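You operate a simulated robot arm through the tools that you are given. There is no shell and no other tool. Be economical: measure what you need, move in short steps, check, and stop when the job is done.

You are at the controls of a simulated two-armed robot. One attempt, no reset.

## Task
Put the orange mic channel on air without any feedback.
Fine: before you unmute it: volume knob right down, both speaker switches off, ON AIR sign lit.

The check looks at the end state, three seconds after you hand in, the way a careful person would. Anything else that was tipped, shoved, dropped, spilled or broken makes it a failure.

## Robot
Two 7-joint arms with two-finger parallel grippers on one trunk, on a base that drives. Base frame: it is fixed to the floor where the robot stands at the start and does not move with it; the origin is under the middle of the robot, x ahead of it, y to its left, z up; the surface under the hand at the start is at about z = 736. Readings come in mm, rad, newtons and seconds.
The left shoulder is at the start at [70, 177, 1070], the right one opposite. With the tool pointing down near the work surface each hand reaches from about 280 to 720 mm from the robot's upright axis, wherever it stands, measured 20 degrees to its own side. Places, roughly: amp knob [500, -500, 800]; large red key [500, 0, 800]; left speaker switch [600, 0, 800]; mixer display [700, 400, 800]; orange gain knob [700, 400, 800]; orange mute key [600, 400, 800]; orange pan knob [600, 400, 800]; play key [500, -300, 800]; purple gain knob [700, 300, 800]; purple mute key [600, 300, 800]; purple pan knob [600, 300, 800]; record key [500, -200, 800]; red rocker switch [500, -600, 800]; right speaker switch [600, -100, 800]; stop key [500, -300, 800]; teal gain knob [700, 200, 800]. Payload 3.43 kg a hand.
Tool frame (each hand has its own): the origin (TCP) lies between the finger pads and is the grasp point; the fingertips stand 30 mm ahead of it; z points along the fingers, y is the line along which they close. The gripper opens to 94 mm. The fingers are 28 mm wide and 10 mm thick; the gripper's body (50 by 96 mm) begins 55 mm behind the TCP.
Orientation is that of the tool frame in the base frame, as a unit quaternion [w, x, y, z]. With the fingers straight down and closing along the base's y, the tool's x points along the base's -x, its y along +y and its z along -z.

## Interface
- The arms move only by the tool send_rows. It takes "left_plan", "right_plan" or both (then of equal length, played together; a hand with none holds still); each is a list that holds one entry, the list of rows, each a list of 7 numbers: the shift along the base's x, y, z in units of 25 mm (1.0 is 25 mm), then the turn, a rotation vector about the base's x, y, z in units of 8 degrees (1.0 is 8 degrees), then the gripper command, from -1 (shut) to 1 (fully open), values between in proportion. In form: [[[tx, ty, tz, rx, ry, rz, gripper], ...]]. A call has 1 to 12 rows; each row shifts and turns the commanded pose from where the row before left it. A call with a number of a shift or a turn outside -1 to 1 is refused whole. A row lasts 0.2 s, in which the tool goes at most 50 mm and 0.15 rad; a call with a longer step from one row to the next is refused whole, and so is a gripper value outside its range. A pose out of reach is approached as far as the arm can. The call stops where the force on the tool passes 90 N (or 10 N more than at its start, if that is more) or the arm is blocked; 0.2 s more then pass. Each finger travels about 153 mm/s and halts on what it meets, pressing with about 37 N; the grip force reading is that of the motor and also rises with nothing between the fingers. The clock runs only during rows and for 0.2 s after the last one: add rows that do not move to give the fingers time. The reply holds the time, the measured pose of the TCP, the force on the tool along the base axes, the opening and the grip force, in the units named above and with some noise, with the torque about the TCP (base axes, N m) and any sound that the robot's microphone picked up.
- Cameras (640 x 400 px; columns grow to the right, rows downward): "scene" is now at [128.1, -6.8, 1379.5]; the picture's right is [-0.04, -1.00, 0.00], its down [-0.73, 0.03, -0.68] and it looks along [0.68, -0.03, -0.73] (base axes); focal length 290 px, centre (320, 200). "left" rides on the left gripper at [76, -14, -102] in its tool frame; the picture's right is [0.18, 0.98, 0.00], its down [-0.75, 0.14, -0.64] and it looks along [-0.63, 0.12, 0.77] (tool axes); focal length 243 px, centre (320, 200). "right" rides on the right gripper at [76, 14, -102] in its tool frame; the picture's right is [-0.18, 0.98, 0.00], its down [-0.75, -0.14, -0.64] and it looks along [-0.63, -0.12, 0.77] (tool axes); focal length 243 px, centre (320, 200). There is no depth. A picture from a camera that has moved, and an enlarged one, comes with that camera's place and axes in the base frame and with its lens. The place of the scene camera against the robot may be out by one fixed shift of up to 12 mm in any direction.
- capture(camera): a new picture of that camera. The clock stands still meanwhile.
- raise_lower(by): slides the trunk up (or, below 0, down) by that many mm; the arms and the scene camera ride with it, the base frame stays. It gives what a move gives, with no picture.
- base_move(legs): drives the robot by 1 to 6 legs, each [ahead, turn to the left] in mm and rad, along the robot's own axes; the way and the turn of a leg run together, so that a leg with both is an arc; at most 1500 mm and 3.142 rad a leg. The arms and the cameras ride along, it lands a little off, and it stops where it bumps. It gives what a move gives.
- head_to(pan, tilt): turns the head with the scene camera to pan (to the left, within 1.501 rad either way) and tilt (down, from -0.506 to 1.204), counted from straight ahead of the robot. It gives what a move gives.
- zoom(camera, box): a new picture of the part [left, top, right, bottom] of that camera's present view, enlarged. The clock stands still meanwhile.
- close_job(): hands the job in; it is judged then, once.

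Go step by step. Nothing tells you exact positions but the pictures and the camera data: compare them with the known pose of the tool, close in by small moves and look again before you grip or let go. The budget is 120 turns and 92 pictures, counting those below and the enlarged ones. Unless the task says otherwise, let go and move clear before handing in, and close with one line.

The tools are called as a command line: name --argument value ..., lists and objects as JSON in quotes. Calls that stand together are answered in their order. send_rows: Moves the arms, as the interface text tells. Its arguments: {"type":"object","properties":{"left_plan":{"type":"array","items":{"type":"array","items":{"type":"array","items":{"type":"number"}}}},"right_plan":{"type":"array","items":{"type":"array","items":{"type":"array","items":{"type":"number"}}}}},"required":[]} The other tools are called the same way: raise_lower (by) slides the trunk up or down; base_move (legs) drives the base; head_to (pan, tilt) turns the head that bears the scene camera; capture (camera) takes a picture; zoom (camera, box) takes an enlarged picture of a part of a camera's view; close_job () hands the job in.

At the start:

```text
clock: 0.0
left_tcp_pos: [547.6, 212.2, 1064.1]
left_ee_rot: [0.0, 0.001, 1.0, -0.001]
left_ft_force: [-0.6, 0.2, 0.0]
left_torque: [-0.04, -0.02, -0.02]
left_width: 93.8
left_finger_force: 0.1
right_tcp_pos: [538.6, -152.9, 1057.0]
right_ee_rot: [0.0, 0.0, 1.0, 0.001]
right_ft_force: [-0.6, 0.1, 0.8]
right_torque: [-0.01, 0.03, 0.01]
right_width: 94.1
right_finger_force: 0.0
trunk travel left (down, up): [-650.0, 190.0]
robot x, y, heading: [-1.4, 2.0, 0.001]
head pan, tilt: [-0.042, 0.817]
```

scene: 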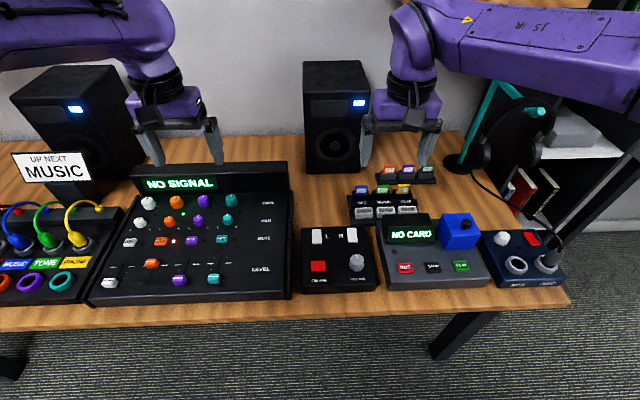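
right: 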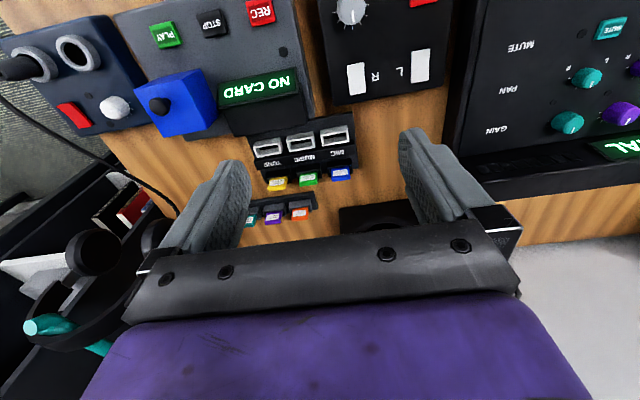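
left: 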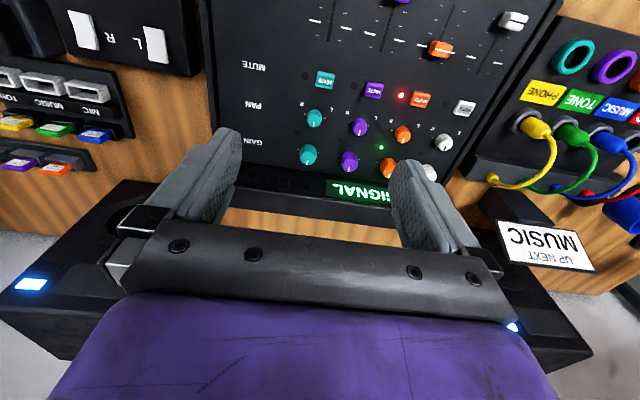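

I see a mixer at left, a monitor box in the middle (L/R switches, red key, volume knob), and other devices to the right. I will zoom in on the monitor box, the mixer and the speakers first.

zoom --camera "scene" --box '[290, 215, 390, 300]'

zoom --camera "scene" --box '[90, 160, 290, 300]'

head_to --pan -0.04 --tilt 0.35

capture --camera "scene"

```text
4.71 times, centred on (340, 258) of scene
camera zoom: at [128.1, -6.8, 1379.5], right [-0.04, -1.0, 0.0], down [-0.73, 0.03, -0.68], along [0.68, -0.03, -0.73], focal length 1363 px, centre (226, -71)
```

zoom: 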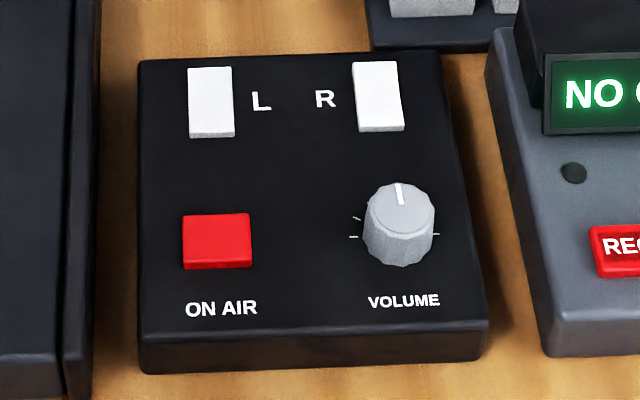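

```text
2.86 times, centred on (190, 230) of scene
camera zoom: at [128.1, -6.8, 1379.5], right [-0.04, -1.0, 0.0], down [-0.73, 0.03, -0.68], along [0.68, -0.03, -0.73], focal length 828 px, centre (691, 114)
```

zoom: 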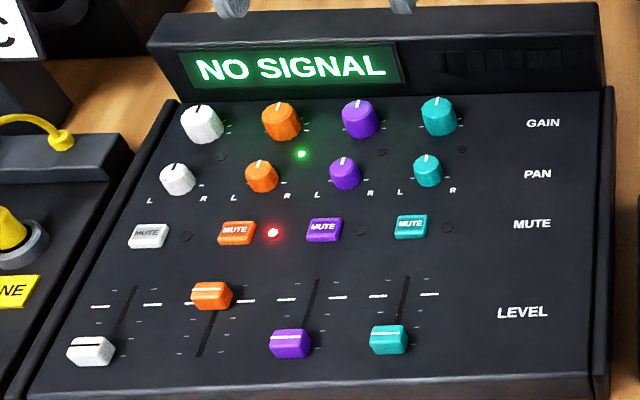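

```text
clock: 0.9
left_tcp_pos: [548.9, 212.6, 1063.8]
left_ee_rot: [0.0, 0.0, 1.0, 0.0]
left_ft_force: [0.2, 0.3, 0.3]
left_torque: [0.0, -0.01, 0.0]
left_width: 94.2
left_finger_force: 0.1
right_tcp_pos: [538.6, -154.6, 1057.7]
right_ee_rot: [0.0, 0.001, 1.0, 0.001]
right_ft_force: [-0.8, 0.0, -0.2]
right_torque: [-0.01, 0.0, 0.0]
right_width: 93.7
right_finger_force: 0.1
trunk travel left (down, up): [-650.0, 190.0]
robot x, y, heading: [-6.3, 1.6, -0.001]
head pan, tilt: [-0.04, 0.351]
```

```text
86 pictures are left
camera scene: at [141.3, -7.2, 1420.4], right [-0.04, -1.0, 0.0], down [-0.34, 0.01, -0.94], along [0.94, -0.04, -0.34], focal length 290 px, centre (320, 200)
```

scene: 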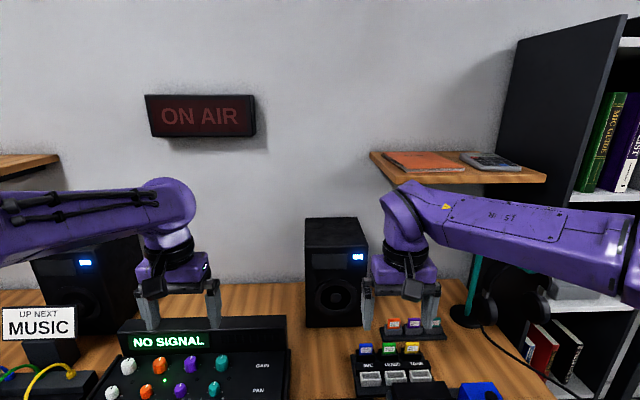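

The orange channel is muted (red LED), the ON AIR sign is dark, and the volume knob sits mid-range. I take the monitor box controls to be near x 470–555, y -18 and -106, and bring the right hand lower for a close look.

head_to --pan -0.04 --tilt 0.82

send_rows --right_plan '[[[-1, 0.6, -0.8, 0, 0, 0, 1], [-1, 0.6, -0.8, 0, 0, 0, 1], [-1, 0.6, -0.8, 0, 0, 0, 1], [-1, 0.6, -0.8, 0, 0, 0, 1], [-1, 0.6, -0.8, 0, 0, 0, 1], [-0.6, 0, 0, 0, 0, 0, 1], [0, 0, 0, 0, 0, 0, 1]]]'

capture --camera "right"

```text
clock: 1.8
left_tcp_pos: [547.3, 211.6, 1063.9]
left_ee_rot: [-0.001, 0.0, 1.0, -0.001]
left_ft_force: [-0.2, 0.0, 0.3]
left_torque: [0.03, 0.0, 0.01]
left_width: 94.0
left_finger_force: 0.0
right_tcp_pos: [537.7, -153.0, 1056.7]
right_ee_rot: [0.0, 0.001, 1.0, 0.0]
right_ft_force: [0.0, -0.1, 0.0]
right_torque: [0.05, -0.01, 0.02]
right_width: 94.2
right_finger_force: 0.0
trunk travel left (down, up): [-650.0, 190.0]
robot x, y, heading: [3.2, 0.8, 0.0]
head pan, tilt: [-0.04, 0.82]
```

```text
clock: 3.4
left_tcp_pos: [546.5, 211.7, 1063.7]
left_ee_rot: [0.0, 0.0, 1.0, 0.0]
left_ft_force: [0.1, 0.3, 0.3]
left_torque: [-0.02, -0.02, -0.02]
left_width: 93.8
left_finger_force: 0.1
right_tcp_pos: [397.2, -76.9, 957.1]
right_ee_rot: [0.0, 0.001, 1.0, 0.001]
right_ft_force: [-0.7, -0.2, -0.5]
right_torque: [-0.05, 0.04, 0.0]
right_width: 94.1
right_finger_force: 0.0
trunk travel left (down, up): [-650.0, 190.0]
robot x, y, heading: [1.7, -1.4, 0.0]
head pan, tilt: [-0.04, 0.82]
```

```text
85 pictures are left
camera right: at [321.7, -63.4, 1059.5], right [0.19, 0.98, 0.0], down [0.75, -0.14, 0.64], along [0.63, -0.12, -0.77], focal length 243 px, centre (320, 200)
```

right: 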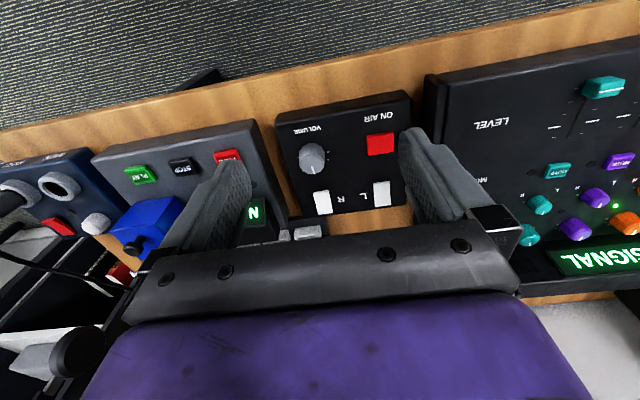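

zoom --camera "right" --box '[270, 90, 420, 220]'

```text
3.08 times, centred on (345, 155) of right
camera zoom: at [321.7, -63.4, 1059.5], right [0.19, 0.98, 0.0], down [0.75, -0.14, 0.64], along [0.63, -0.12, -0.77], focal length 746 px, centre (243, 338)
```

zoom: 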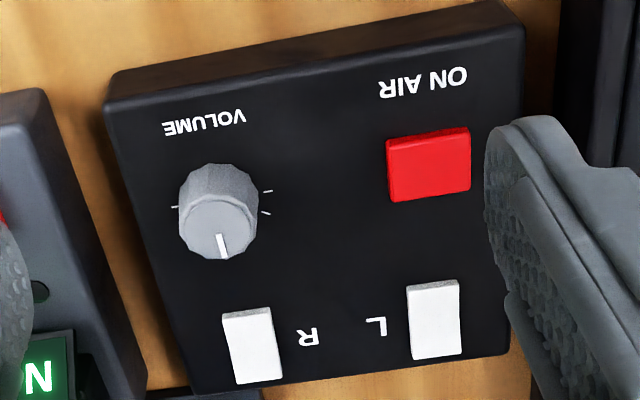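

From the two views, the box top seems to be around z 760–790, and I'm not yet sure of it. I'll move the right hand closer over the knob for a second view.

send_rows --right_plan '[[[1, -0.3, -0.8, 0, 0, 0, 0.4], [1, -0.3, -0.8, 0, 0, 0, 0.4], [1, -0.4, -0.7, 0, 0, 0, 0.4], [0.3, -0.2, -0.7, 0, 0, 0, 0.4], [0, 0, 0, 0, 0, 0, 0.4]]]'

capture --camera "right"

capture --camera "scene"

```text
clock: 4.6
left_tcp_pos: [546.5, 212.4, 1064.6]
left_ee_rot: [0.001, 0.0, 1.0, 0.0]
left_ft_force: [-0.2, -0.1, -0.2]
left_torque: [-0.03, 0.04, 0.0]
left_width: 93.9
left_finger_force: 0.1
right_tcp_pos: [482.2, -108.9, 880.9]
right_ee_rot: [0.001, 0.001, 1.0, 0.0]
right_ft_force: [-0.8, -0.2, 0.2]
right_torque: [0.01, -0.01, 0.04]
right_width: 65.9
right_finger_force: 0.1
trunk travel left (down, up): [-650.0, 190.0]
robot x, y, heading: [0.7, -0.4, -0.002]
head pan, tilt: [-0.04, 0.82]
```

```text
83 pictures are left
camera right: at [405.0, -93.9, 982.5], right [0.18, 0.98, 0.0], down [0.75, -0.14, 0.64], along [0.63, -0.12, -0.77], focal length 243 px, centre (320, 200)
```

right: 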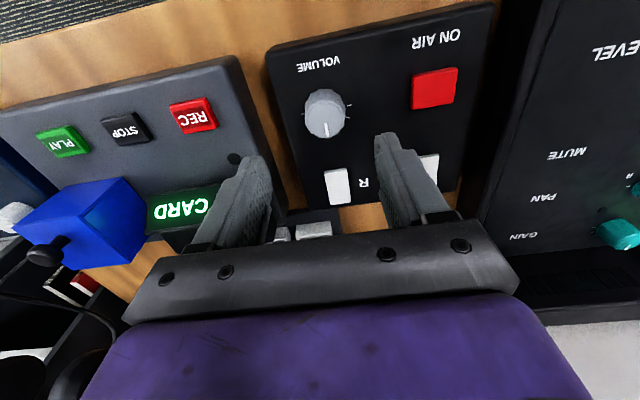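

```text
82 pictures are left
camera scene: at [127.5, -6.4, 1379.2], right [-0.04, -1.0, 0.0], down [-0.73, 0.03, -0.68], along [0.68, -0.03, -0.73], focal length 290 px, centre (320, 200)
```

scene: 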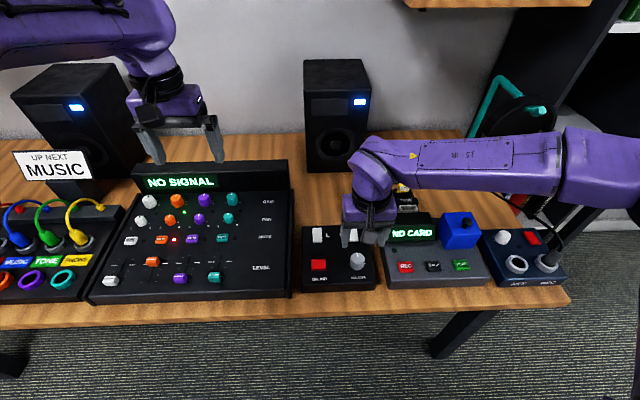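

I now place the red key at about [475, -16, 779], the knob top at about [473, -103, 803] and the switches at x≈560. A zoom will show the knob marks and the switch tilt.

zoom --camera "right" --box '[280, 50, 400, 210]'

zoom --camera "scene" --box '[300, 220, 380, 290]'

```text
2.50 times, centred on (340, 130) of right
camera zoom: at [405.0, -93.9, 982.5], right [0.18, 0.98, 0.0], down [0.75, -0.14, 0.64], along [0.63, -0.12, -0.77], focal length 606 px, centre (270, 375)
```

zoom: 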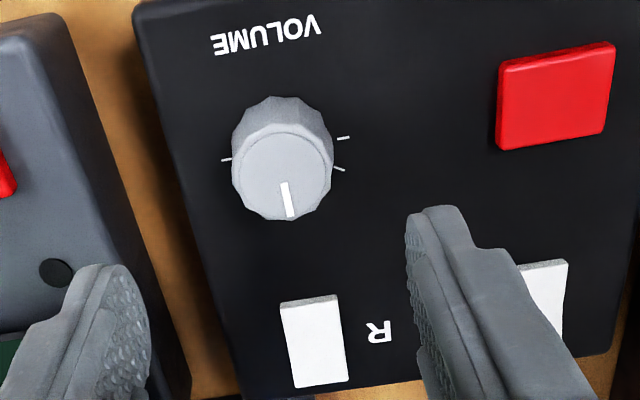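

```text
5.71 times, centred on (340, 255) of scene
camera zoom: at [127.5, -6.4, 1379.2], right [-0.04, -1.0, 0.0], down [-0.73, 0.03, -0.68], along [0.68, -0.03, -0.73], focal length 1655 px, centre (206, -114)
```

zoom: 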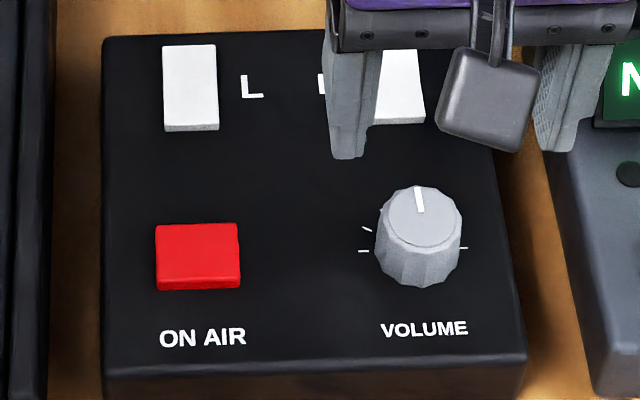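

The knob shows its pointer at 12 o'clock. I'll lower the open fingers around it, then check before gripping.

send_rows --right_plan '[[[-0.4, 0.27, -0.7, 0, 0, 0, 0.4], [0, 0, -0.8, 0, 0, 0, 0.4], [0, 0, -0.7, 0, 0, 0, 0.4], [0, 0, -0.65, 0, 0, 0, 0.4], [0, 0, 0, 0, 0, 0, 0.4]]]'

capture --camera "right"

zoom --camera "scene" --box '[300, 220, 400, 290]'

```text
clock: 5.8
left_tcp_pos: [546.5, 211.2, 1064.0]
left_ee_rot: [0.0, 0.0, 1.0, 0.0]
left_ft_force: [0.2, -0.4, 0.6]
left_torque: [0.01, 0.02, 0.03]
left_width: 94.0
left_finger_force: 0.0
right_tcp_pos: [470.7, -102.3, 811.8]
right_ee_rot: [0.0, 0.001, 1.0, 0.0]
right_ft_force: [-0.2, 0.4, -0.6]
right_torque: [0.0, -0.02, 0.0]
right_width: 65.9
right_finger_force: 0.1
trunk travel left (down, up): [-650.0, 190.0]
robot x, y, heading: [-0.5, -0.0, 0.0]
head pan, tilt: [-0.04, 0.82]
```

```text
79 pictures are left
camera right: at [394.0, -88.3, 913.8], right [0.19, 0.98, 0.0], down [0.75, -0.14, 0.64], along [0.63, -0.12, -0.77], focal length 243 px, centre (320, 200)
```

right: 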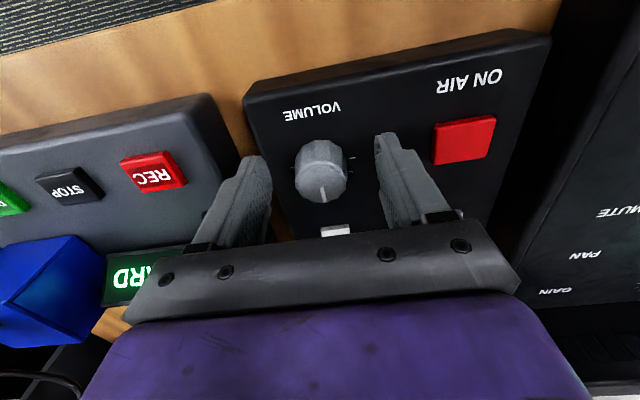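

```text
5.71 times, centred on (350, 255) of scene
camera zoom: at [127.8, -6.6, 1379.2], right [-0.04, -1.0, 0.0], down [-0.73, 0.03, -0.68], along [0.68, -0.03, -0.73], focal length 1655 px, centre (149, -114)
```

zoom: 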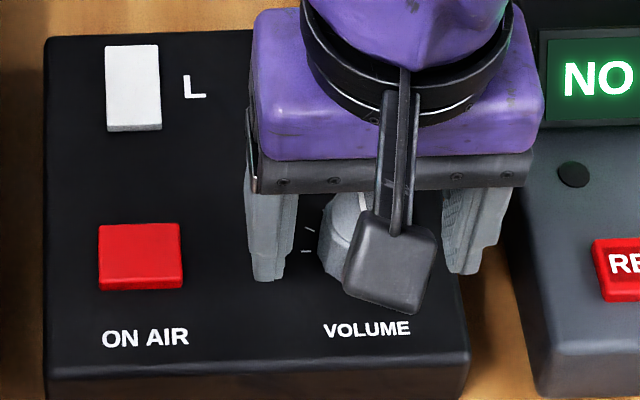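

The fingers straddle the knob well. I'll close on it and turn it counter-clockwise by about 32° to test.

send_rows --right_plan '[[[0.05, 0, -0.08, 0, 0, 0, -0.5], [0, 0, 0, 0, 0, 0, -0.7], [0, 0, 0, 0, 0, 1, -0.7], [0, 0, 0, 0, 0, 1, -0.7], [0, 0, 0, 0, 0, 1, -0.7], [0, 0, 0, 0, 0, 1, -0.7], [0, 0, 0, 0, 0, 0, -0.7]]]'

capture --camera "right"

```text
clock: 7.4
left_tcp_pos: [546.6, 206.3, 1066.5]
left_ee_rot: [0.001, 0.0, 1.0, 0.003]
left_ft_force: [-0.8, 0.3, -0.3]
left_torque: [0.01, 0.0, -0.01]
left_width: 94.1
left_finger_force: 0.0
right_tcp_pos: [474.7, -107.5, 810.5]
right_ee_rot: [0.004, -0.275, 0.961, 0.002]
right_ft_force: [16.3, -41.8, 33.3]
right_torque: [-1.64, -0.61, -0.27]
right_width: 32.0
right_finger_force: 45.2
trunk travel left (down, up): [-650.0, 190.0]
robot x, y, heading: [1.5, -1.4, 0.001]
head pan, tilt: [-0.04, 0.82]
```

```text
77 pictures are left
camera right: at [401.1, -135.6, 911.6], right [-0.36, 0.93, 0.0], down [0.71, 0.28, 0.65], along [0.6, 0.24, -0.76], focal length 243 px, centre (320, 200)
```

right: 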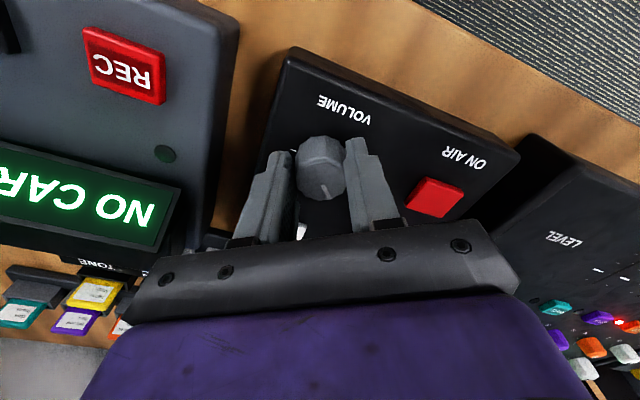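

The grip turns the knob, but the side force shows that the knob's axis lies about 5 mm further to -y than I commanded. I'll relax toward it and check the forces.

send_rows --right_plan '[[[0.1, -0.2, 0.08, 0, 0, 0, -0.7], [0, 0, 0, 0, 0, 0, -0.7]]]'

zoom --camera "right" --box '[240, 80, 400, 240]'

```text
clock: 8.0
left_tcp_pos: [548.2, 210.5, 1063.6]
left_ee_rot: [0.0, -0.001, 1.0, 0.001]
left_ft_force: [0.1, -0.1, 0.4]
left_torque: [-0.01, 0.03, 0.01]
left_width: 94.1
left_finger_force: 0.2
right_tcp_pos: [474.8, -107.2, 809.9]
right_ee_rot: [0.0, -0.277, 0.961, 0.001]
right_ft_force: [11.4, -7.9, 5.7]
right_torque: [0.52, -1.39, -0.07]
right_width: 31.9
right_finger_force: 45.0
trunk travel left (down, up): [-650.0, 190.0]
robot x, y, heading: [1.2, 0.8, 0.004]
head pan, tilt: [-0.04, 0.82]
```

```text
2.50 times, centred on (320, 160) of right
camera zoom: at [402.4, -136.0, 912.1], right [-0.37, 0.93, 0.0], down [0.71, 0.28, 0.64], along [0.6, 0.24, -0.77], focal length 606 px, centre (320, 300)
```

zoom: 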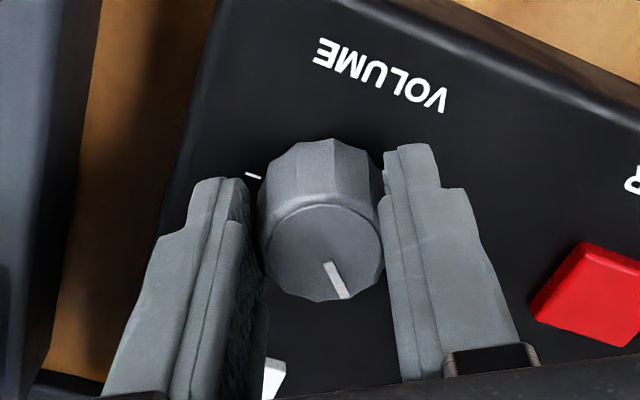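

The pointer has followed to about 10–11 o'clock and the forces are low. I'll turn further counter-clockwise.

send_rows --right_plan '[[[0.05, 0, 0, 0, 0, 1, -0.7], [0, 0, 0, 0, 0, 1, -0.7], [0, 0, 0, 0, 0, 1, -0.7], [0, 0, 0, 0, 0, 1, -0.7], [0, 0, 0, 0, 0, 1, -0.7], [0, 0, 0, 0, 0, 1, -0.7], [0, 0, 0, 0, 0, 1, -0.7], [0, 0, 0, 0, 0, 0, -0.7]]]'

zoom --camera "right" --box '[240, 80, 400, 240]'

```text
clock: 9.5
left_tcp_pos: [545.2, 210.6, 1064.2]
left_ee_rot: [0.002, 0.0, 1.0, 0.0]
left_ft_force: [-0.2, 0.3, 0.4]
left_torque: [0.01, 0.02, 0.0]
left_width: 94.0
left_finger_force: 0.1
right_tcp_pos: [467.3, -113.7, 801.0]
right_ee_rot: [0.018, -0.355, 0.934, -0.015]
right_ft_force: [1.5, -0.1, 21.8]
right_torque: [0.1, 1.8, -0.24]
right_width: 33.0
right_finger_force: 44.8
right hand out of reach, approached as far as the arm can: row 1, 2, 3, 4, 5, 6, 7
trunk travel left (down, up): [-650.0, 190.0]
robot x, y, heading: [-2.6, 2.1, 0.003]
head pan, tilt: [-0.04, 0.82]
stopped in row 7 (right hand): the force on the tool passed its limit at 93 N (the readings are from after the stop); the commanded pose is now the measured one
```

```text
2.50 times, centred on (320, 160) of right
camera zoom: at [395.5, -152.0, 900.5], right [-0.52, 0.86, -0.04], down [0.63, 0.4, 0.67], along [0.58, 0.32, -0.75], focal length 606 px, centre (320, 300)
```

zoom: 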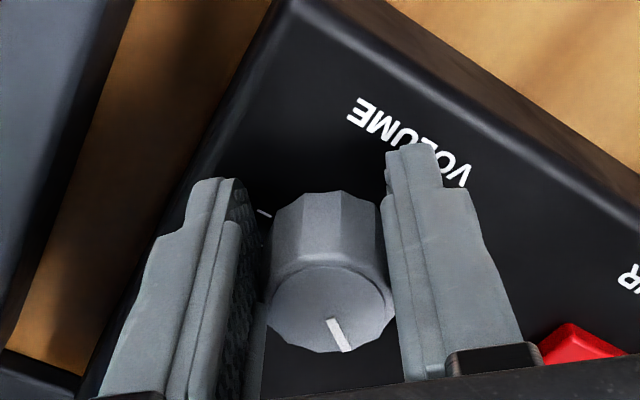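

The wrist hits its limit at about +42°. I'll release, rise and pre-rotate the hand clockwise so the next grip has more travel.

send_rows --right_plan '[[[0, 0, 0, 0, 0, 0, 0.3], [0, 0, 0, 0, 0, 0, 0.3], [0.1, 0.1, 0.8, 0, 0, -0.3, 0.3], [0.1, 0.1, 1, 0, 0, -1, 0.3], [0, 0, 0, 0, 0, -1, 0.3], [0, 0, 0, 0, 0, -1, 0.3], [0, 0, 0, 0, 0, -1, 0.3], [0, 0, 0, 0, 0, -1, 0.3], [0, 0, 0, 0, 0, 0, 0.3]]]'

```text
clock: 11.5
left_tcp_pos: [548.3, 212.4, 1063.9]
left_ee_rot: [-0.001, 0.0, 1.0, 0.001]
left_ft_force: [0.6, 0.3, -0.1]
left_torque: [0.01, -0.03, 0.03]
left_width: 94.1
left_finger_force: 0.1
right_tcp_pos: [472.2, -109.6, 844.0]
right_ee_rot: [0.009, 0.006, 1.0, -0.019]
right_ft_force: [0.3, 0.2, -0.2]
right_torque: [-0.02, 0.02, 0.0]
right_width: 61.1
right_finger_force: 0.1
trunk travel left (down, up): [-650.0, 190.0]
robot x, y, heading: [-1.2, 0.2, 0.001]
head pan, tilt: [-0.04, 0.82]
```

The hand is back at 0° with a slight tilt, which I'll correct while rotating it to about -80°.

send_rows --right_plan '[[[0, 0, 0, 0.27, 0.13, 0, 0.3], [0, 0, 0, 0, 0, -1, 0.3], [0, 0, 0, 0, 0, -1, 0.3], [0, 0, 0, 0, 0, -1, 0.3], [0, 0, 0, 0, 0, -1, 0.3], [0, 0, 0, 0, 0, -1, 0.3], [0, 0, 0, 0, 0, -1, 0.3], [0, 0, 0, 0, 0, -1, 0.3], [0, 0, 0, 0, 0, -1, 0.3], [0, 0, 0, 0, 0, -1, 0.3], [0, 0, 0, 0, 0, -1, 0.3], [0, 0, 0, 0, 0, 0, 0.3]]]'

capture --camera "right"

zoom --camera "scene" --box '[300, 200, 420, 290]'

```text
clock: 14.1
left_tcp_pos: [548.1, 212.1, 1062.8]
left_ee_rot: [0.0, 0.0, 1.0, 0.0]
left_ft_force: [0.2, -0.2, -0.2]
left_torque: [-0.01, 0.01, -0.01]
left_width: 94.1
left_finger_force: 0.0
right_tcp_pos: [472.3, -107.9, 844.9]
right_ee_rot: [-0.001, 0.649, 0.761, -0.001]
right_ft_force: [0.2, -0.4, -0.1]
right_torque: [-0.03, -0.03, -0.02]
right_width: 61.0
right_finger_force: 0.1
trunk travel left (down, up): [-650.0, 190.0]
robot x, y, heading: [-0.6, -2.7, -0.002]
head pan, tilt: [-0.04, 0.82]
```

```text
74 pictures are left
camera right: at [473.8, -31.3, 945.8], right [1.0, -0.02, 0.0], down [-0.02, -0.77, 0.64], along [-0.02, -0.64, -0.77], focal length 243 px, centre (320, 200)
```

right: 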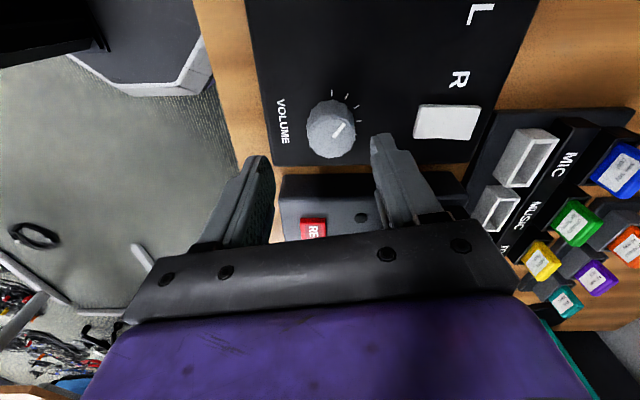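

```text
4.44 times, centred on (360, 245) of scene
camera zoom: at [128.7, -7.1, 1379.1], right [-0.04, -1.0, 0.0], down [-0.73, 0.03, -0.68], along [0.68, -0.03, -0.73], focal length 1287 px, centre (142, 0)
```

zoom: 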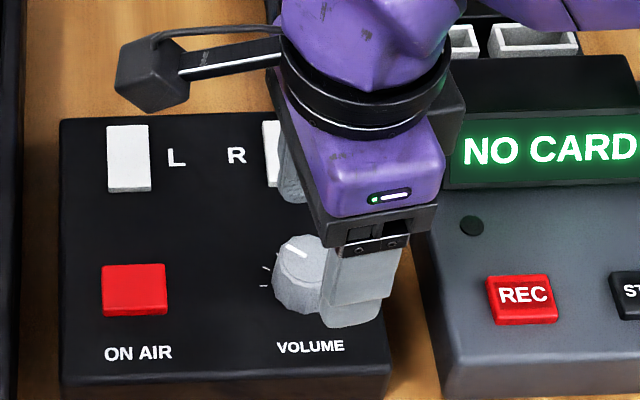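

The knob pointer now stands at about 10:30. I'll zoom to pin down its centre before gripping again.

zoom --camera "right" --box '[270, 70, 400, 170]'

```text
4.00 times, centred on (335, 120) of right
camera zoom: at [473.8, -31.3, 945.8], right [1.0, -0.02, 0.0], down [-0.02, -0.77, 0.64], along [-0.02, -0.64, -0.77], focal length 970 px, centre (260, 520)
```

zoom: 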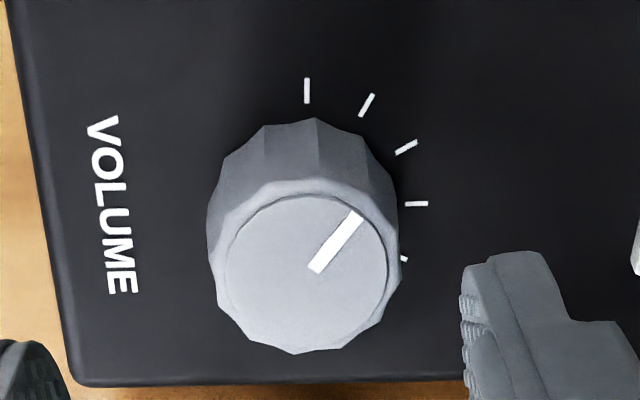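

The ticks span 9 o'clock to 3 o'clock, so minimum should be with the pointer at 9 o'clock, about 45° more. The knob axis solves to [479, -101.5]; I'll centre on it, grip and turn.

send_rows --right_plan '[[[0.28, 0.25, 0, 0, 0, 0, 0.3], [0, 0, -0.8, 0, 0, 0, 0.3], [0, 0, -0.68, 0, 0, 0, 0.3], [0, 0, 0, 0, 0, 0, 0.3], [0, 0, 0, 0, 0, 0, -0.6], [0, 0, 0, 0, 0, 0, -0.6]]]'

```text
clock: 15.5
left_tcp_pos: [548.9, 211.6, 1063.9]
left_ee_rot: [-0.002, 0.0, 1.0, 0.0]
left_ft_force: [-0.5, -0.1, -0.2]
left_torque: [0.01, 0.0, -0.03]
left_width: 94.1
left_finger_force: 0.1
right_tcp_pos: [481.1, -102.8, 806.8]
right_ee_rot: [0.0, 0.647, 0.762, 0.0]
right_ft_force: [8.4, 0.2, 2.6]
right_torque: [-0.07, -0.41, 0.02]
right_width: 32.9
right_finger_force: 45.1
trunk travel left (down, up): [-650.0, 190.0]
robot x, y, heading: [2.1, -0.8, 0.002]
head pan, tilt: [-0.04, 0.82]
```

The grip is clean and the force is small. I'll turn 40° counter-clockwise.

send_rows --right_plan '[[[0.05, 0, 0, 0, 0, 1, -0.6], [0, 0, 0, 0, 0, 1, -0.6], [0, 0, 0, 0, 0, 1, -0.6], [0, 0, 0, 0, 0, 1, -0.6], [0, 0, 0, 0, 0, 1, -0.6], [0, 0, 0, 0, 0, 0, -0.6]]]'

zoom --camera "right" --box '[240, 80, 400, 240]'

```text
clock: 16.9
left_tcp_pos: [547.7, 209.9, 1064.6]
left_ee_rot: [0.001, 0.0, 1.0, 0.0]
left_ft_force: [0.5, 1.2, 0.5]
left_torque: [0.04, 0.0, 0.01]
left_width: 94.0
left_finger_force: 0.2
right_tcp_pos: [480.1, -103.2, 806.1]
right_ee_rot: [-0.001, 0.347, 0.938, -0.001]
right_ft_force: [-4.5, -1.8, 8.9]
right_torque: [-0.06, 0.24, -0.61]
right_width: 32.7
right_finger_force: 45.2
trunk travel left (down, up): [-650.0, 190.0]
robot x, y, heading: [1.6, -2.9, -0.0]
head pan, tilt: [-0.04, 0.82]
```

```text
2.50 times, centred on (320, 160) of right
camera zoom: at [430.4, -42.6, 909.3], right [0.78, 0.63, 0.0], down [0.48, -0.6, 0.64], along [0.4, -0.5, -0.77], focal length 606 px, centre (320, 300)
```

zoom: 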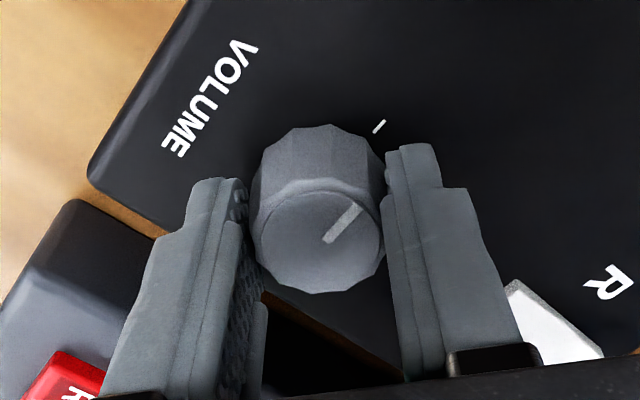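

The pointer is at about 9 o'clock. A little more turn will show whether this is the stop.

send_rows --right_plan '[[[0, 0, 0, 0, 0, 0.7, -0.6], [0, 0, 0, 0, 0, 0.7, -0.6], [0, 0, 0, 0, 0, 0, -0.6]]]'

zoom --camera "right" --box '[240, 80, 400, 240]'

```text
clock: 17.7
left_tcp_pos: [546.5, 210.7, 1064.6]
left_ee_rot: [0.0, 0.0, 1.0, 0.0]
left_ft_force: [0.3, -0.3, 0.4]
left_torque: [0.04, -0.02, 0.02]
left_width: 94.1
left_finger_force: 0.2
right_tcp_pos: [479.5, -104.0, 807.0]
right_ee_rot: [0.0, 0.254, 0.967, -0.001]
right_ft_force: [-3.1, -2.7, 2.4]
right_torque: [-0.16, -0.18, -0.16]
right_width: 32.6
right_finger_force: 44.9
trunk travel left (down, up): [-650.0, 190.0]
robot x, y, heading: [2.5, -3.0, 0.004]
head pan, tilt: [-0.04, 0.82]
```

```text
2.50 times, centred on (320, 160) of right
camera zoom: at [420.2, -53.8, 909.2], right [0.64, 0.77, 0.0], down [0.59, -0.49, 0.64], along [0.49, -0.41, -0.77], focal length 606 px, centre (320, 300)
```

zoom: 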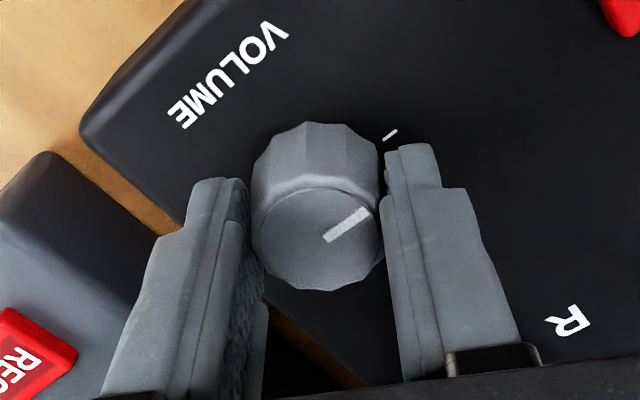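

The knob held at 9 o'clock while the grip slipped on, so it is at its minimum stop. I'll release, rise, and look at the switches.

send_rows --right_plan '[[[0, 0, 0, 0, 0, -0.3, 0.2], [0, 0, 0, 0, 0, 0, 0.2], [0, 0, 1, 0, 0, 0, 0.2], [0, 0.3, 0.6, 0, 0, -1, 0.2], [0.5, 0.5, 0, 0, 0, -1, 0.2], [1, 0.5, 0, 0, 0, -1, -1], [1, 0.5, 0, 0, 0, -1, -1], [0.5, 0.5, 0, 0, 0, -1, -1], [0, 0, 0, 0, 0, 0, -1]]]'

capture --camera "right"

zoom --camera "scene" --box '[300, 210, 400, 290]'

```text
clock: 19.7
left_tcp_pos: [548.5, 210.8, 1064.8]
left_ee_rot: [0.0, 0.0, 1.0, 0.0]
left_ft_force: [0.1, -0.1, 0.3]
left_torque: [-0.01, 0.02, -0.01]
left_width: 94.0
left_finger_force: 0.2
right_tcp_pos: [555.6, -45.4, 847.3]
right_ee_rot: [-0.001, 0.588, 0.809, -0.001]
right_ft_force: [0.2, 0.6, 0.1]
right_torque: [0.01, 0.0, 0.02]
right_width: 0.0
right_finger_force: 33.4
trunk travel left (down, up): [-650.0, 190.0]
robot x, y, heading: [1.0, -2.4, -0.003]
head pan, tilt: [-0.04, 0.82]
```

```text
69 pictures are left
camera right: at [545.7, 31.0, 949.7], right [0.99, 0.13, 0.0], down [0.1, -0.76, 0.64], along [0.08, -0.64, -0.77], focal length 243 px, centre (320, 200)
```

right: 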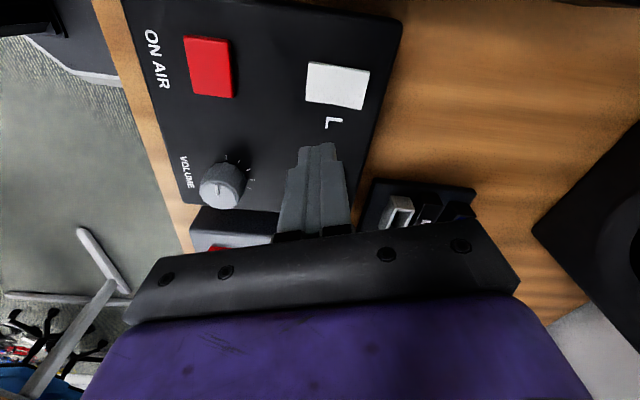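

```text
5.00 times, centred on (350, 250) of scene
camera zoom: at [128.5, -7.5, 1379.2], right [-0.04, -1.0, 0.0], down [-0.73, 0.03, -0.68], along [0.68, -0.03, -0.73], focal length 1448 px, centre (170, -50)
```

zoom: 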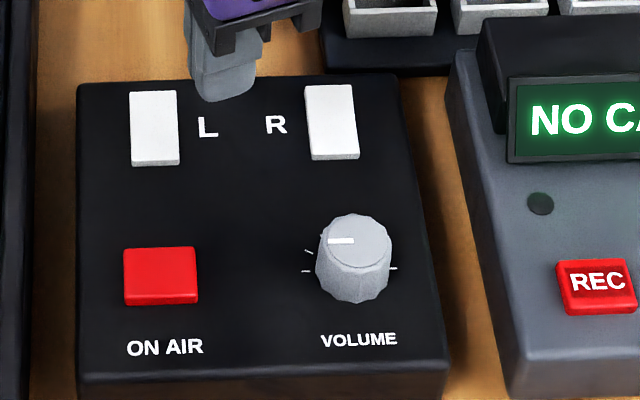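

The volume pointer is at the minimum. Now I'll zoom on the L switch to see which end is raised.

zoom --camera "right" --box '[290, 40, 390, 130]'

```text
4.44 times, centred on (340, 85) of right
camera zoom: at [545.7, 31.0, 949.7], right [0.99, 0.13, 0.0], down [0.1, -0.76, 0.64], along [0.08, -0.64, -0.77], focal length 1078 px, centre (231, 711)
```

zoom: 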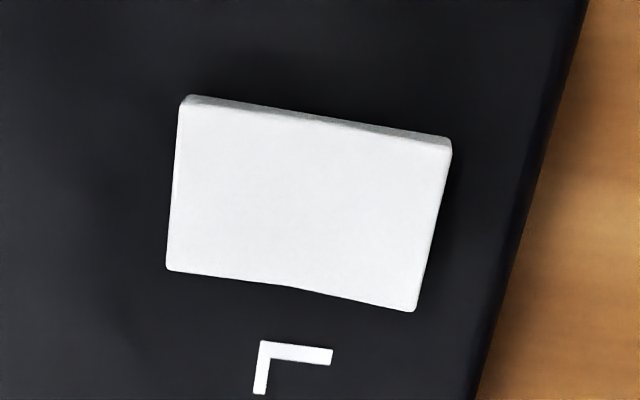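

The rocker's far end appears raised and its near end pressed. I'll hover the closed fingertips over the far end of L (about [576, -13]) and press gently.

send_rows --right_plan '[[[0.5, 0.6, 0, 0, 0, -0.5, -1], [0.34, 0.68, 0, 0, 0, -0.5, -1], [0, 0, -0.8, 0, 0, -1, -1], [0, 0, -0.4, 0, 0, 0, -1], [0, 0, 0, 0, 0, 0, -1]]]'

capture --camera "right"

zoom --camera "scene" --box '[300, 210, 400, 290]'

```text
clock: 20.9
left_tcp_pos: [548.1, 212.3, 1062.8]
left_ee_rot: [0.0, 0.0, 1.0, 0.0]
left_ft_force: [-0.3, 0.6, 0.4]
left_torque: [0.01, 0.02, -0.01]
left_width: 93.9
left_finger_force: 0.0
right_tcp_pos: [575.4, -12.1, 817.4]
right_ee_rot: [-0.001, 0.695, 0.719, 0.0]
right_ft_force: [0.1, 0.7, 0.2]
right_torque: [0.0, 0.01, -0.02]
right_width: 0.3
right_finger_force: 32.9
trunk travel left (down, up): [-650.0, 190.0]
robot x, y, heading: [-3.2, 1.9, 0.001]
head pan, tilt: [-0.04, 0.82]
```

```text
66 pictures are left
camera right: at [587.4, 63.5, 918.7], right [0.99, -0.15, 0.0], down [-0.11, -0.76, 0.64], along [-0.1, -0.64, -0.77], focal length 243 px, centre (320, 200)
```

right: 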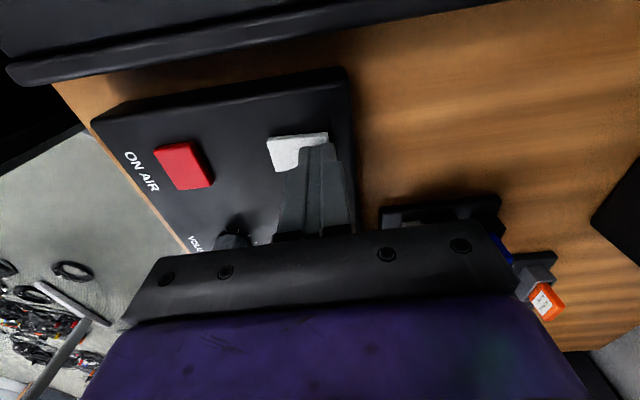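

```text
5.00 times, centred on (350, 250) of scene
camera zoom: at [128.6, -7.1, 1379.2], right [-0.04, -1.0, 0.0], down [-0.73, 0.03, -0.68], along [0.68, -0.03, -0.73], focal length 1448 px, centre (170, -50)
```

zoom: 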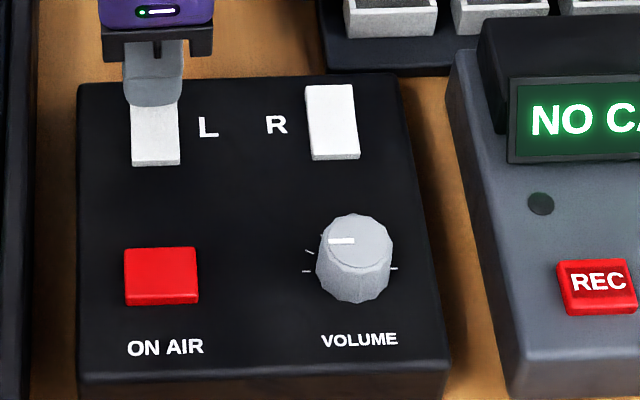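

The fingertips are over the far end of L. I'll press down in small steps.

send_rows --right_plan '[[[0, 0, -0.12, 0, 0, 0, -1], [0, 0, -0.12, 0, 0, 0, -1], [0, 0, 0, 0, 0, 0, -1]]]'

```text
clock: 21.7
left_tcp_pos: [549.1, 211.2, 1064.5]
left_ee_rot: [0.0, 0.001, 1.0, 0.0]
left_ft_force: [0.0, 0.8, -0.3]
left_torque: [0.02, -0.01, -0.02]
left_width: 94.1
left_finger_force: 0.0
right_tcp_pos: [576.9, -14.1, 811.2]
right_ee_rot: [0.0, 0.694, 0.72, -0.001]
right_ft_force: [-0.2, -0.3, 0.6]
right_torque: [-0.04, -0.02, -0.02]
right_width: 0.0
right_finger_force: 32.8
trunk travel left (down, up): [-650.0, 190.0]
robot x, y, heading: [0.8, -1.5, -0.001]
head pan, tilt: [-0.04, 0.82]
```

send_rows --right_plan '[[[0, 0, -0.12, 0, 0, 0, -1], [0, 0, -0.12, 0, 0, 0, -1], [0, 0, 0, 0, 0, 0, -1]]]'

capture --camera "scene"

```text
clock: 22.5
left_tcp_pos: [546.5, 212.3, 1065.0]
left_ee_rot: [-0.001, 0.0, 1.0, 0.0]
left_ft_force: [-0.3, 0.2, 0.2]
left_torque: [0.02, -0.01, 0.01]
left_width: 94.2
left_finger_force: 0.2
right_tcp_pos: [575.9, -13.3, 807.2]
right_ee_rot: [0.001, 0.695, 0.719, 0.002]
right_ft_force: [4.5, 1.5, 20.8]
right_torque: [0.11, 0.03, -0.07]
right_width: 0.2
right_finger_force: 32.8
trunk travel left (down, up): [-650.0, 190.0]
robot x, y, heading: [0.4, -0.3, -0.0]
head pan, tilt: [-0.04, 0.82]
```

```text
64 pictures are left
camera scene: at [126.5, -6.8, 1379.7], right [-0.04, -1.0, 0.0], down [-0.73, 0.03, -0.68], along [0.68, -0.03, -0.73], focal length 290 px, centre (320, 200)
```

scene: 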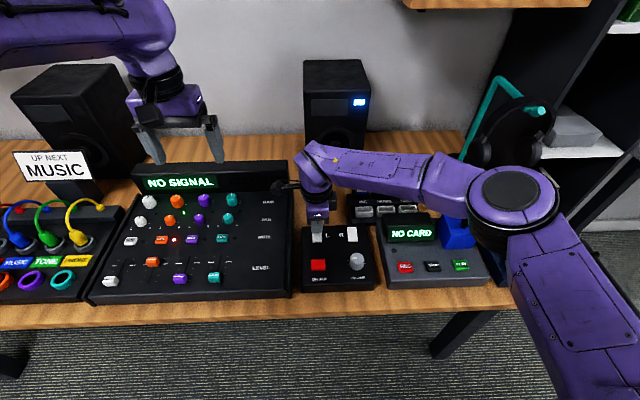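

The left speaker's LED went out, so the far-end press is right. I'll rise, move 88 mm to R, and hover there.

send_rows --right_plan '[[[0, 0, 0.8, 0, 0, 0, -1], [0, -0.9, 0.4, 0, 0, 0, -1], [0, -0.9, 0, 0, 0, 0, -1], [0, -0.9, 0, 0, 0, 0, -1], [0, -0.85, 0, 0, 0, 0, -1], [0, 0, -0.8, 0, 0, 0, -1], [0, 0, 0, 0, 0, 0, -1]]]'

zoom --camera "scene" --box '[300, 210, 400, 290]'

```text
clock: 24.1
left_tcp_pos: [547.6, 212.1, 1065.4]
left_ee_rot: [0.0, 0.0, 1.0, 0.0]
left_ft_force: [-0.2, 0.4, -0.1]
left_torque: [-0.01, -0.06, 0.01]
left_width: 93.8
left_finger_force: 0.0
right_tcp_pos: [576.8, -101.4, 814.4]
right_ee_rot: [0.0, 0.694, 0.72, -0.001]
right_ft_force: [-0.2, -0.5, 0.7]
right_torque: [0.02, -0.03, 0.01]
right_width: 0.0
right_finger_force: 32.6
trunk travel left (down, up): [-650.0, 190.0]
robot x, y, heading: [-0.8, 1.5, -0.003]
head pan, tilt: [-0.04, 0.82]
```

```text
5.00 times, centred on (350, 250) of scene
camera zoom: at [128.2, -7.3, 1379.2], right [-0.04, -1.0, 0.0], down [-0.73, 0.03, -0.68], along [0.68, -0.03, -0.73], focal length 1448 px, centre (170, -50)
```

zoom: 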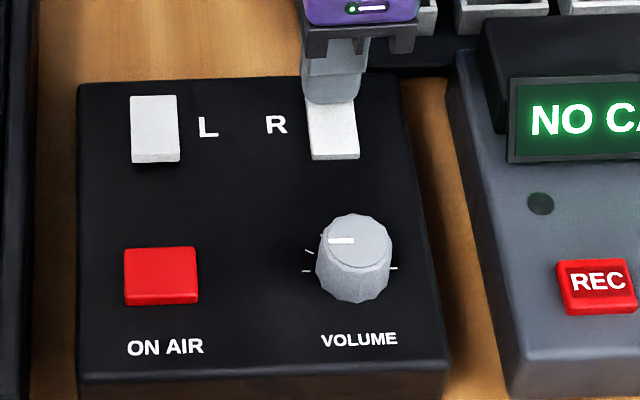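

L has visibly rocked over, and the fingertips are over R's far end. I'll press by the same amount.

send_rows --right_plan '[[[0, 0, -0.12, 0, 0, 0, -1], [0, 0, -0.12, 0, 0, 0, -1], [0, 0, -0.1, 0, 0, 0, -1], [0, 0, 0, 0, 0, 0, -1]]]'

capture --camera "scene"

```text
clock: 25.1
left_tcp_pos: [546.6, 212.1, 1063.9]
left_ee_rot: [0.0, -0.001, 1.0, 0.0]
left_ft_force: [-0.3, -0.1, 0.1]
left_torque: [0.0, 0.01, 0.05]
left_width: 94.0
left_finger_force: 0.0
right_tcp_pos: [576.8, -102.2, 806.8]
right_ee_rot: [0.0, 0.694, 0.72, 0.001]
right_ft_force: [0.8, -0.5, 9.3]
right_torque: [0.12, 0.02, -0.01]
right_width: 0.0
right_finger_force: 32.4
trunk travel left (down, up): [-650.0, 190.0]
robot x, y, heading: [3.1, -2.4, -0.002]
head pan, tilt: [-0.04, 0.82]
```

```text
62 pictures are left
camera scene: at [127.5, -6.9, 1379.4], right [-0.04, -1.0, 0.0], down [-0.73, 0.03, -0.68], along [0.68, -0.03, -0.73], focal length 290 px, centre (320, 200)
```

scene: 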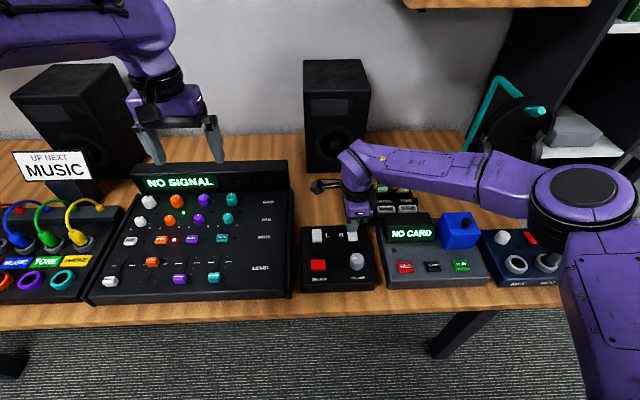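

Both speaker LEDs are out. I'll rise and move over the red ON AIR key at about [476, -16].

send_rows --right_plan '[[[0, 0, 0.8, 0, 0, 0, -1], [-0.5, 0.5, 0.8, 0, 0, 0, -1], [-0.8, 0.7, 0, 0, 0, 0, -1], [-0.8, 0.7, 0, 0, 0, 0, -1], [-0.8, 0.7, 0, 0, 0, 0, -1], [-0.8, 0.7, 0, 0, 0, 0, -1], [-0.3, 0.1, -0.7, 0, 0, 0, -1], [0, 0, -0.5, 0, 0, 0, -1], [0, 0, 0, 0, 0, 0, -1]]]'

capture --camera "right"

zoom --camera "scene" --box '[300, 210, 400, 290]'

```text
clock: 27.1
left_tcp_pos: [548.3, 211.2, 1064.1]
left_ee_rot: [0.0, 0.0, 1.0, 0.0]
left_ft_force: [0.1, 0.1, 0.3]
left_torque: [0.01, -0.01, 0.0]
left_width: 93.9
left_finger_force: 0.0
right_tcp_pos: [477.6, -15.9, 814.9]
right_ee_rot: [-0.001, 0.694, 0.72, 0.0]
right_ft_force: [-0.2, -0.1, -0.4]
right_torque: [0.0, 0.01, 0.01]
right_width: 0.0
right_finger_force: 32.9
trunk travel left (down, up): [-650.0, 190.0]
robot x, y, heading: [-2.0, 2.0, -0.005]
head pan, tilt: [-0.04, 0.82]
```

```text
61 pictures are left
camera right: at [488.1, 60.0, 917.3], right [0.99, -0.15, 0.0], down [-0.11, -0.76, 0.64], along [-0.1, -0.64, -0.77], focal length 243 px, centre (320, 200)
```

right: 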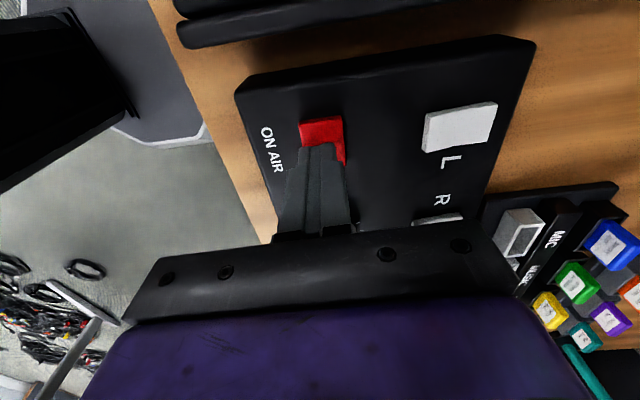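

```text
5.00 times, centred on (350, 250) of scene
camera zoom: at [128.5, -7.1, 1379.2], right [-0.04, -1.0, 0.0], down [-0.73, 0.03, -0.68], along [0.68, -0.03, -0.73], focal length 1448 px, centre (170, -50)
```

zoom: 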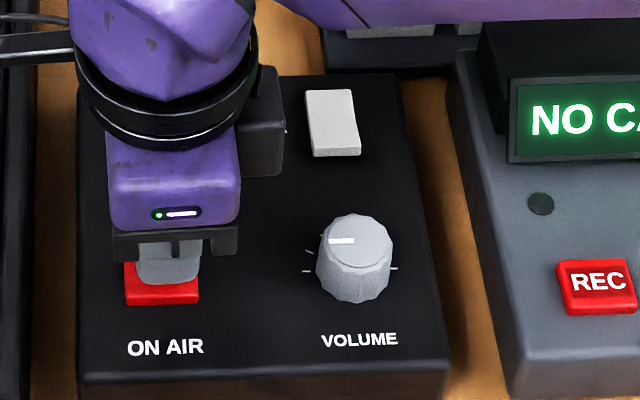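

The fingertip is over the red key. I'll nudge it a few mm, press slowly, then look at the sign.

send_rows --right_plan '[[[0, 0.15, -0.1, 0, 0, 0, -1], [0, 0, -0.12, 0, 0, 0, -1], [0, 0, -0.12, 0, 0, 0, -1], [0, 0, 0, 0, 0, 0, -1]]]'

head_to --pan 0 --tilt 0.5

capture --camera "scene"

```text
clock: 28.1
left_tcp_pos: [547.4, 211.4, 1063.8]
left_ee_rot: [0.0, 0.0, 1.0, 0.0]
left_ft_force: [0.3, 0.4, -0.6]
left_torque: [0.0, -0.03, 0.01]
left_width: 94.1
left_finger_force: 0.1
right_tcp_pos: [477.4, -14.5, 807.9]
right_ee_rot: [0.0, 0.694, 0.72, -0.001]
right_ft_force: [-0.4, 0.3, -0.6]
right_torque: [0.0, 0.0, 0.03]
right_width: 0.2
right_finger_force: 33.1
trunk travel left (down, up): [-650.0, 190.0]
robot x, y, heading: [2.3, 1.7, -0.003]
head pan, tilt: [-0.04, 0.82]
```

```text
clock: 28.9
left_tcp_pos: [548.5, 212.7, 1064.3]
left_ee_rot: [0.001, 0.0, 1.0, 0.0]
left_ft_force: [-0.3, -0.1, -0.9]
left_torque: [0.01, 0.02, 0.01]
left_width: 94.0
left_finger_force: 0.0
right_tcp_pos: [477.0, -13.9, 807.7]
right_ee_rot: [-0.001, 0.694, 0.72, -0.001]
right_ft_force: [0.3, 0.5, 0.2]
right_torque: [0.02, -0.02, 0.01]
right_width: 0.0
right_finger_force: 33.3
trunk travel left (down, up): [-650.0, 190.0]
robot x, y, heading: [0.1, -2.7, -0.004]
head pan, tilt: [0.0, 0.499]
```

```text
59 pictures are left
camera scene: at [140.1, -3.9, 1406.7], right [0.0, -1.0, 0.0], down [-0.48, 0.0, -0.88], along [0.88, 0.0, -0.48], focal length 290 px, centre (320, 200)
```

scene: 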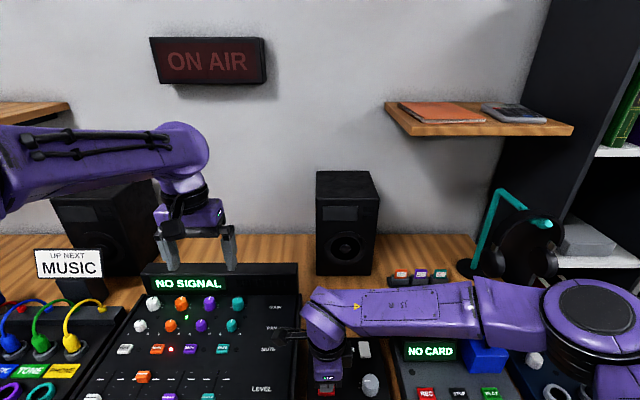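

No contact yet, and this head pose shows the sign, the LEDs and the mute light together. I'll press further in small steps.

send_rows --right_plan '[[[0, 0, -0.08, 0, 0, 0, -1], [0, 0, -0.08, 0, 0, 0, -1], [0, 0, 0, 0, 0, 0, -1]]]'

capture --camera "scene"

```text
clock: 29.7
left_tcp_pos: [548.2, 212.5, 1063.8]
left_ee_rot: [0.0, 0.0, 1.0, 0.0]
left_ft_force: [-0.2, 0.7, -0.5]
left_torque: [0.01, 0.0, 0.0]
left_width: 93.7
left_finger_force: 0.0
right_tcp_pos: [476.7, -12.9, 804.7]
right_ee_rot: [-0.001, 0.694, 0.72, -0.001]
right_ft_force: [-0.3, 0.5, 2.8]
right_torque: [0.0, 0.03, 0.0]
right_width: 0.2
right_finger_force: 33.2
trunk travel left (down, up): [-650.0, 190.0]
robot x, y, heading: [0.7, 1.0, 0.003]
head pan, tilt: [0.0, 0.499]
heard: click
```

```text
58 pictures are left
camera scene: at [139.8, -3.7, 1406.8], right [0.0, -1.0, 0.0], down [-0.48, 0.0, -0.88], along [0.88, 0.0, -0.48], focal length 290 px, centre (320, 200)
```

scene: 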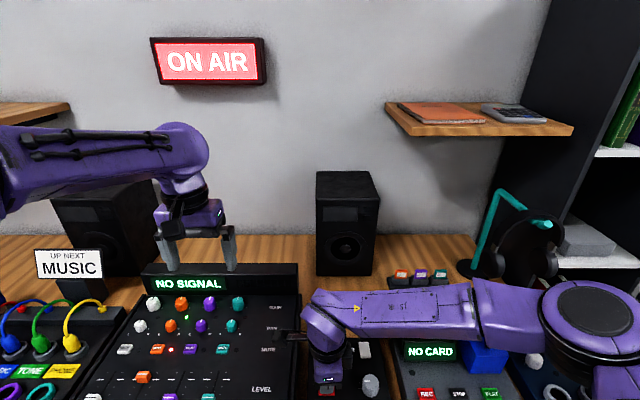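

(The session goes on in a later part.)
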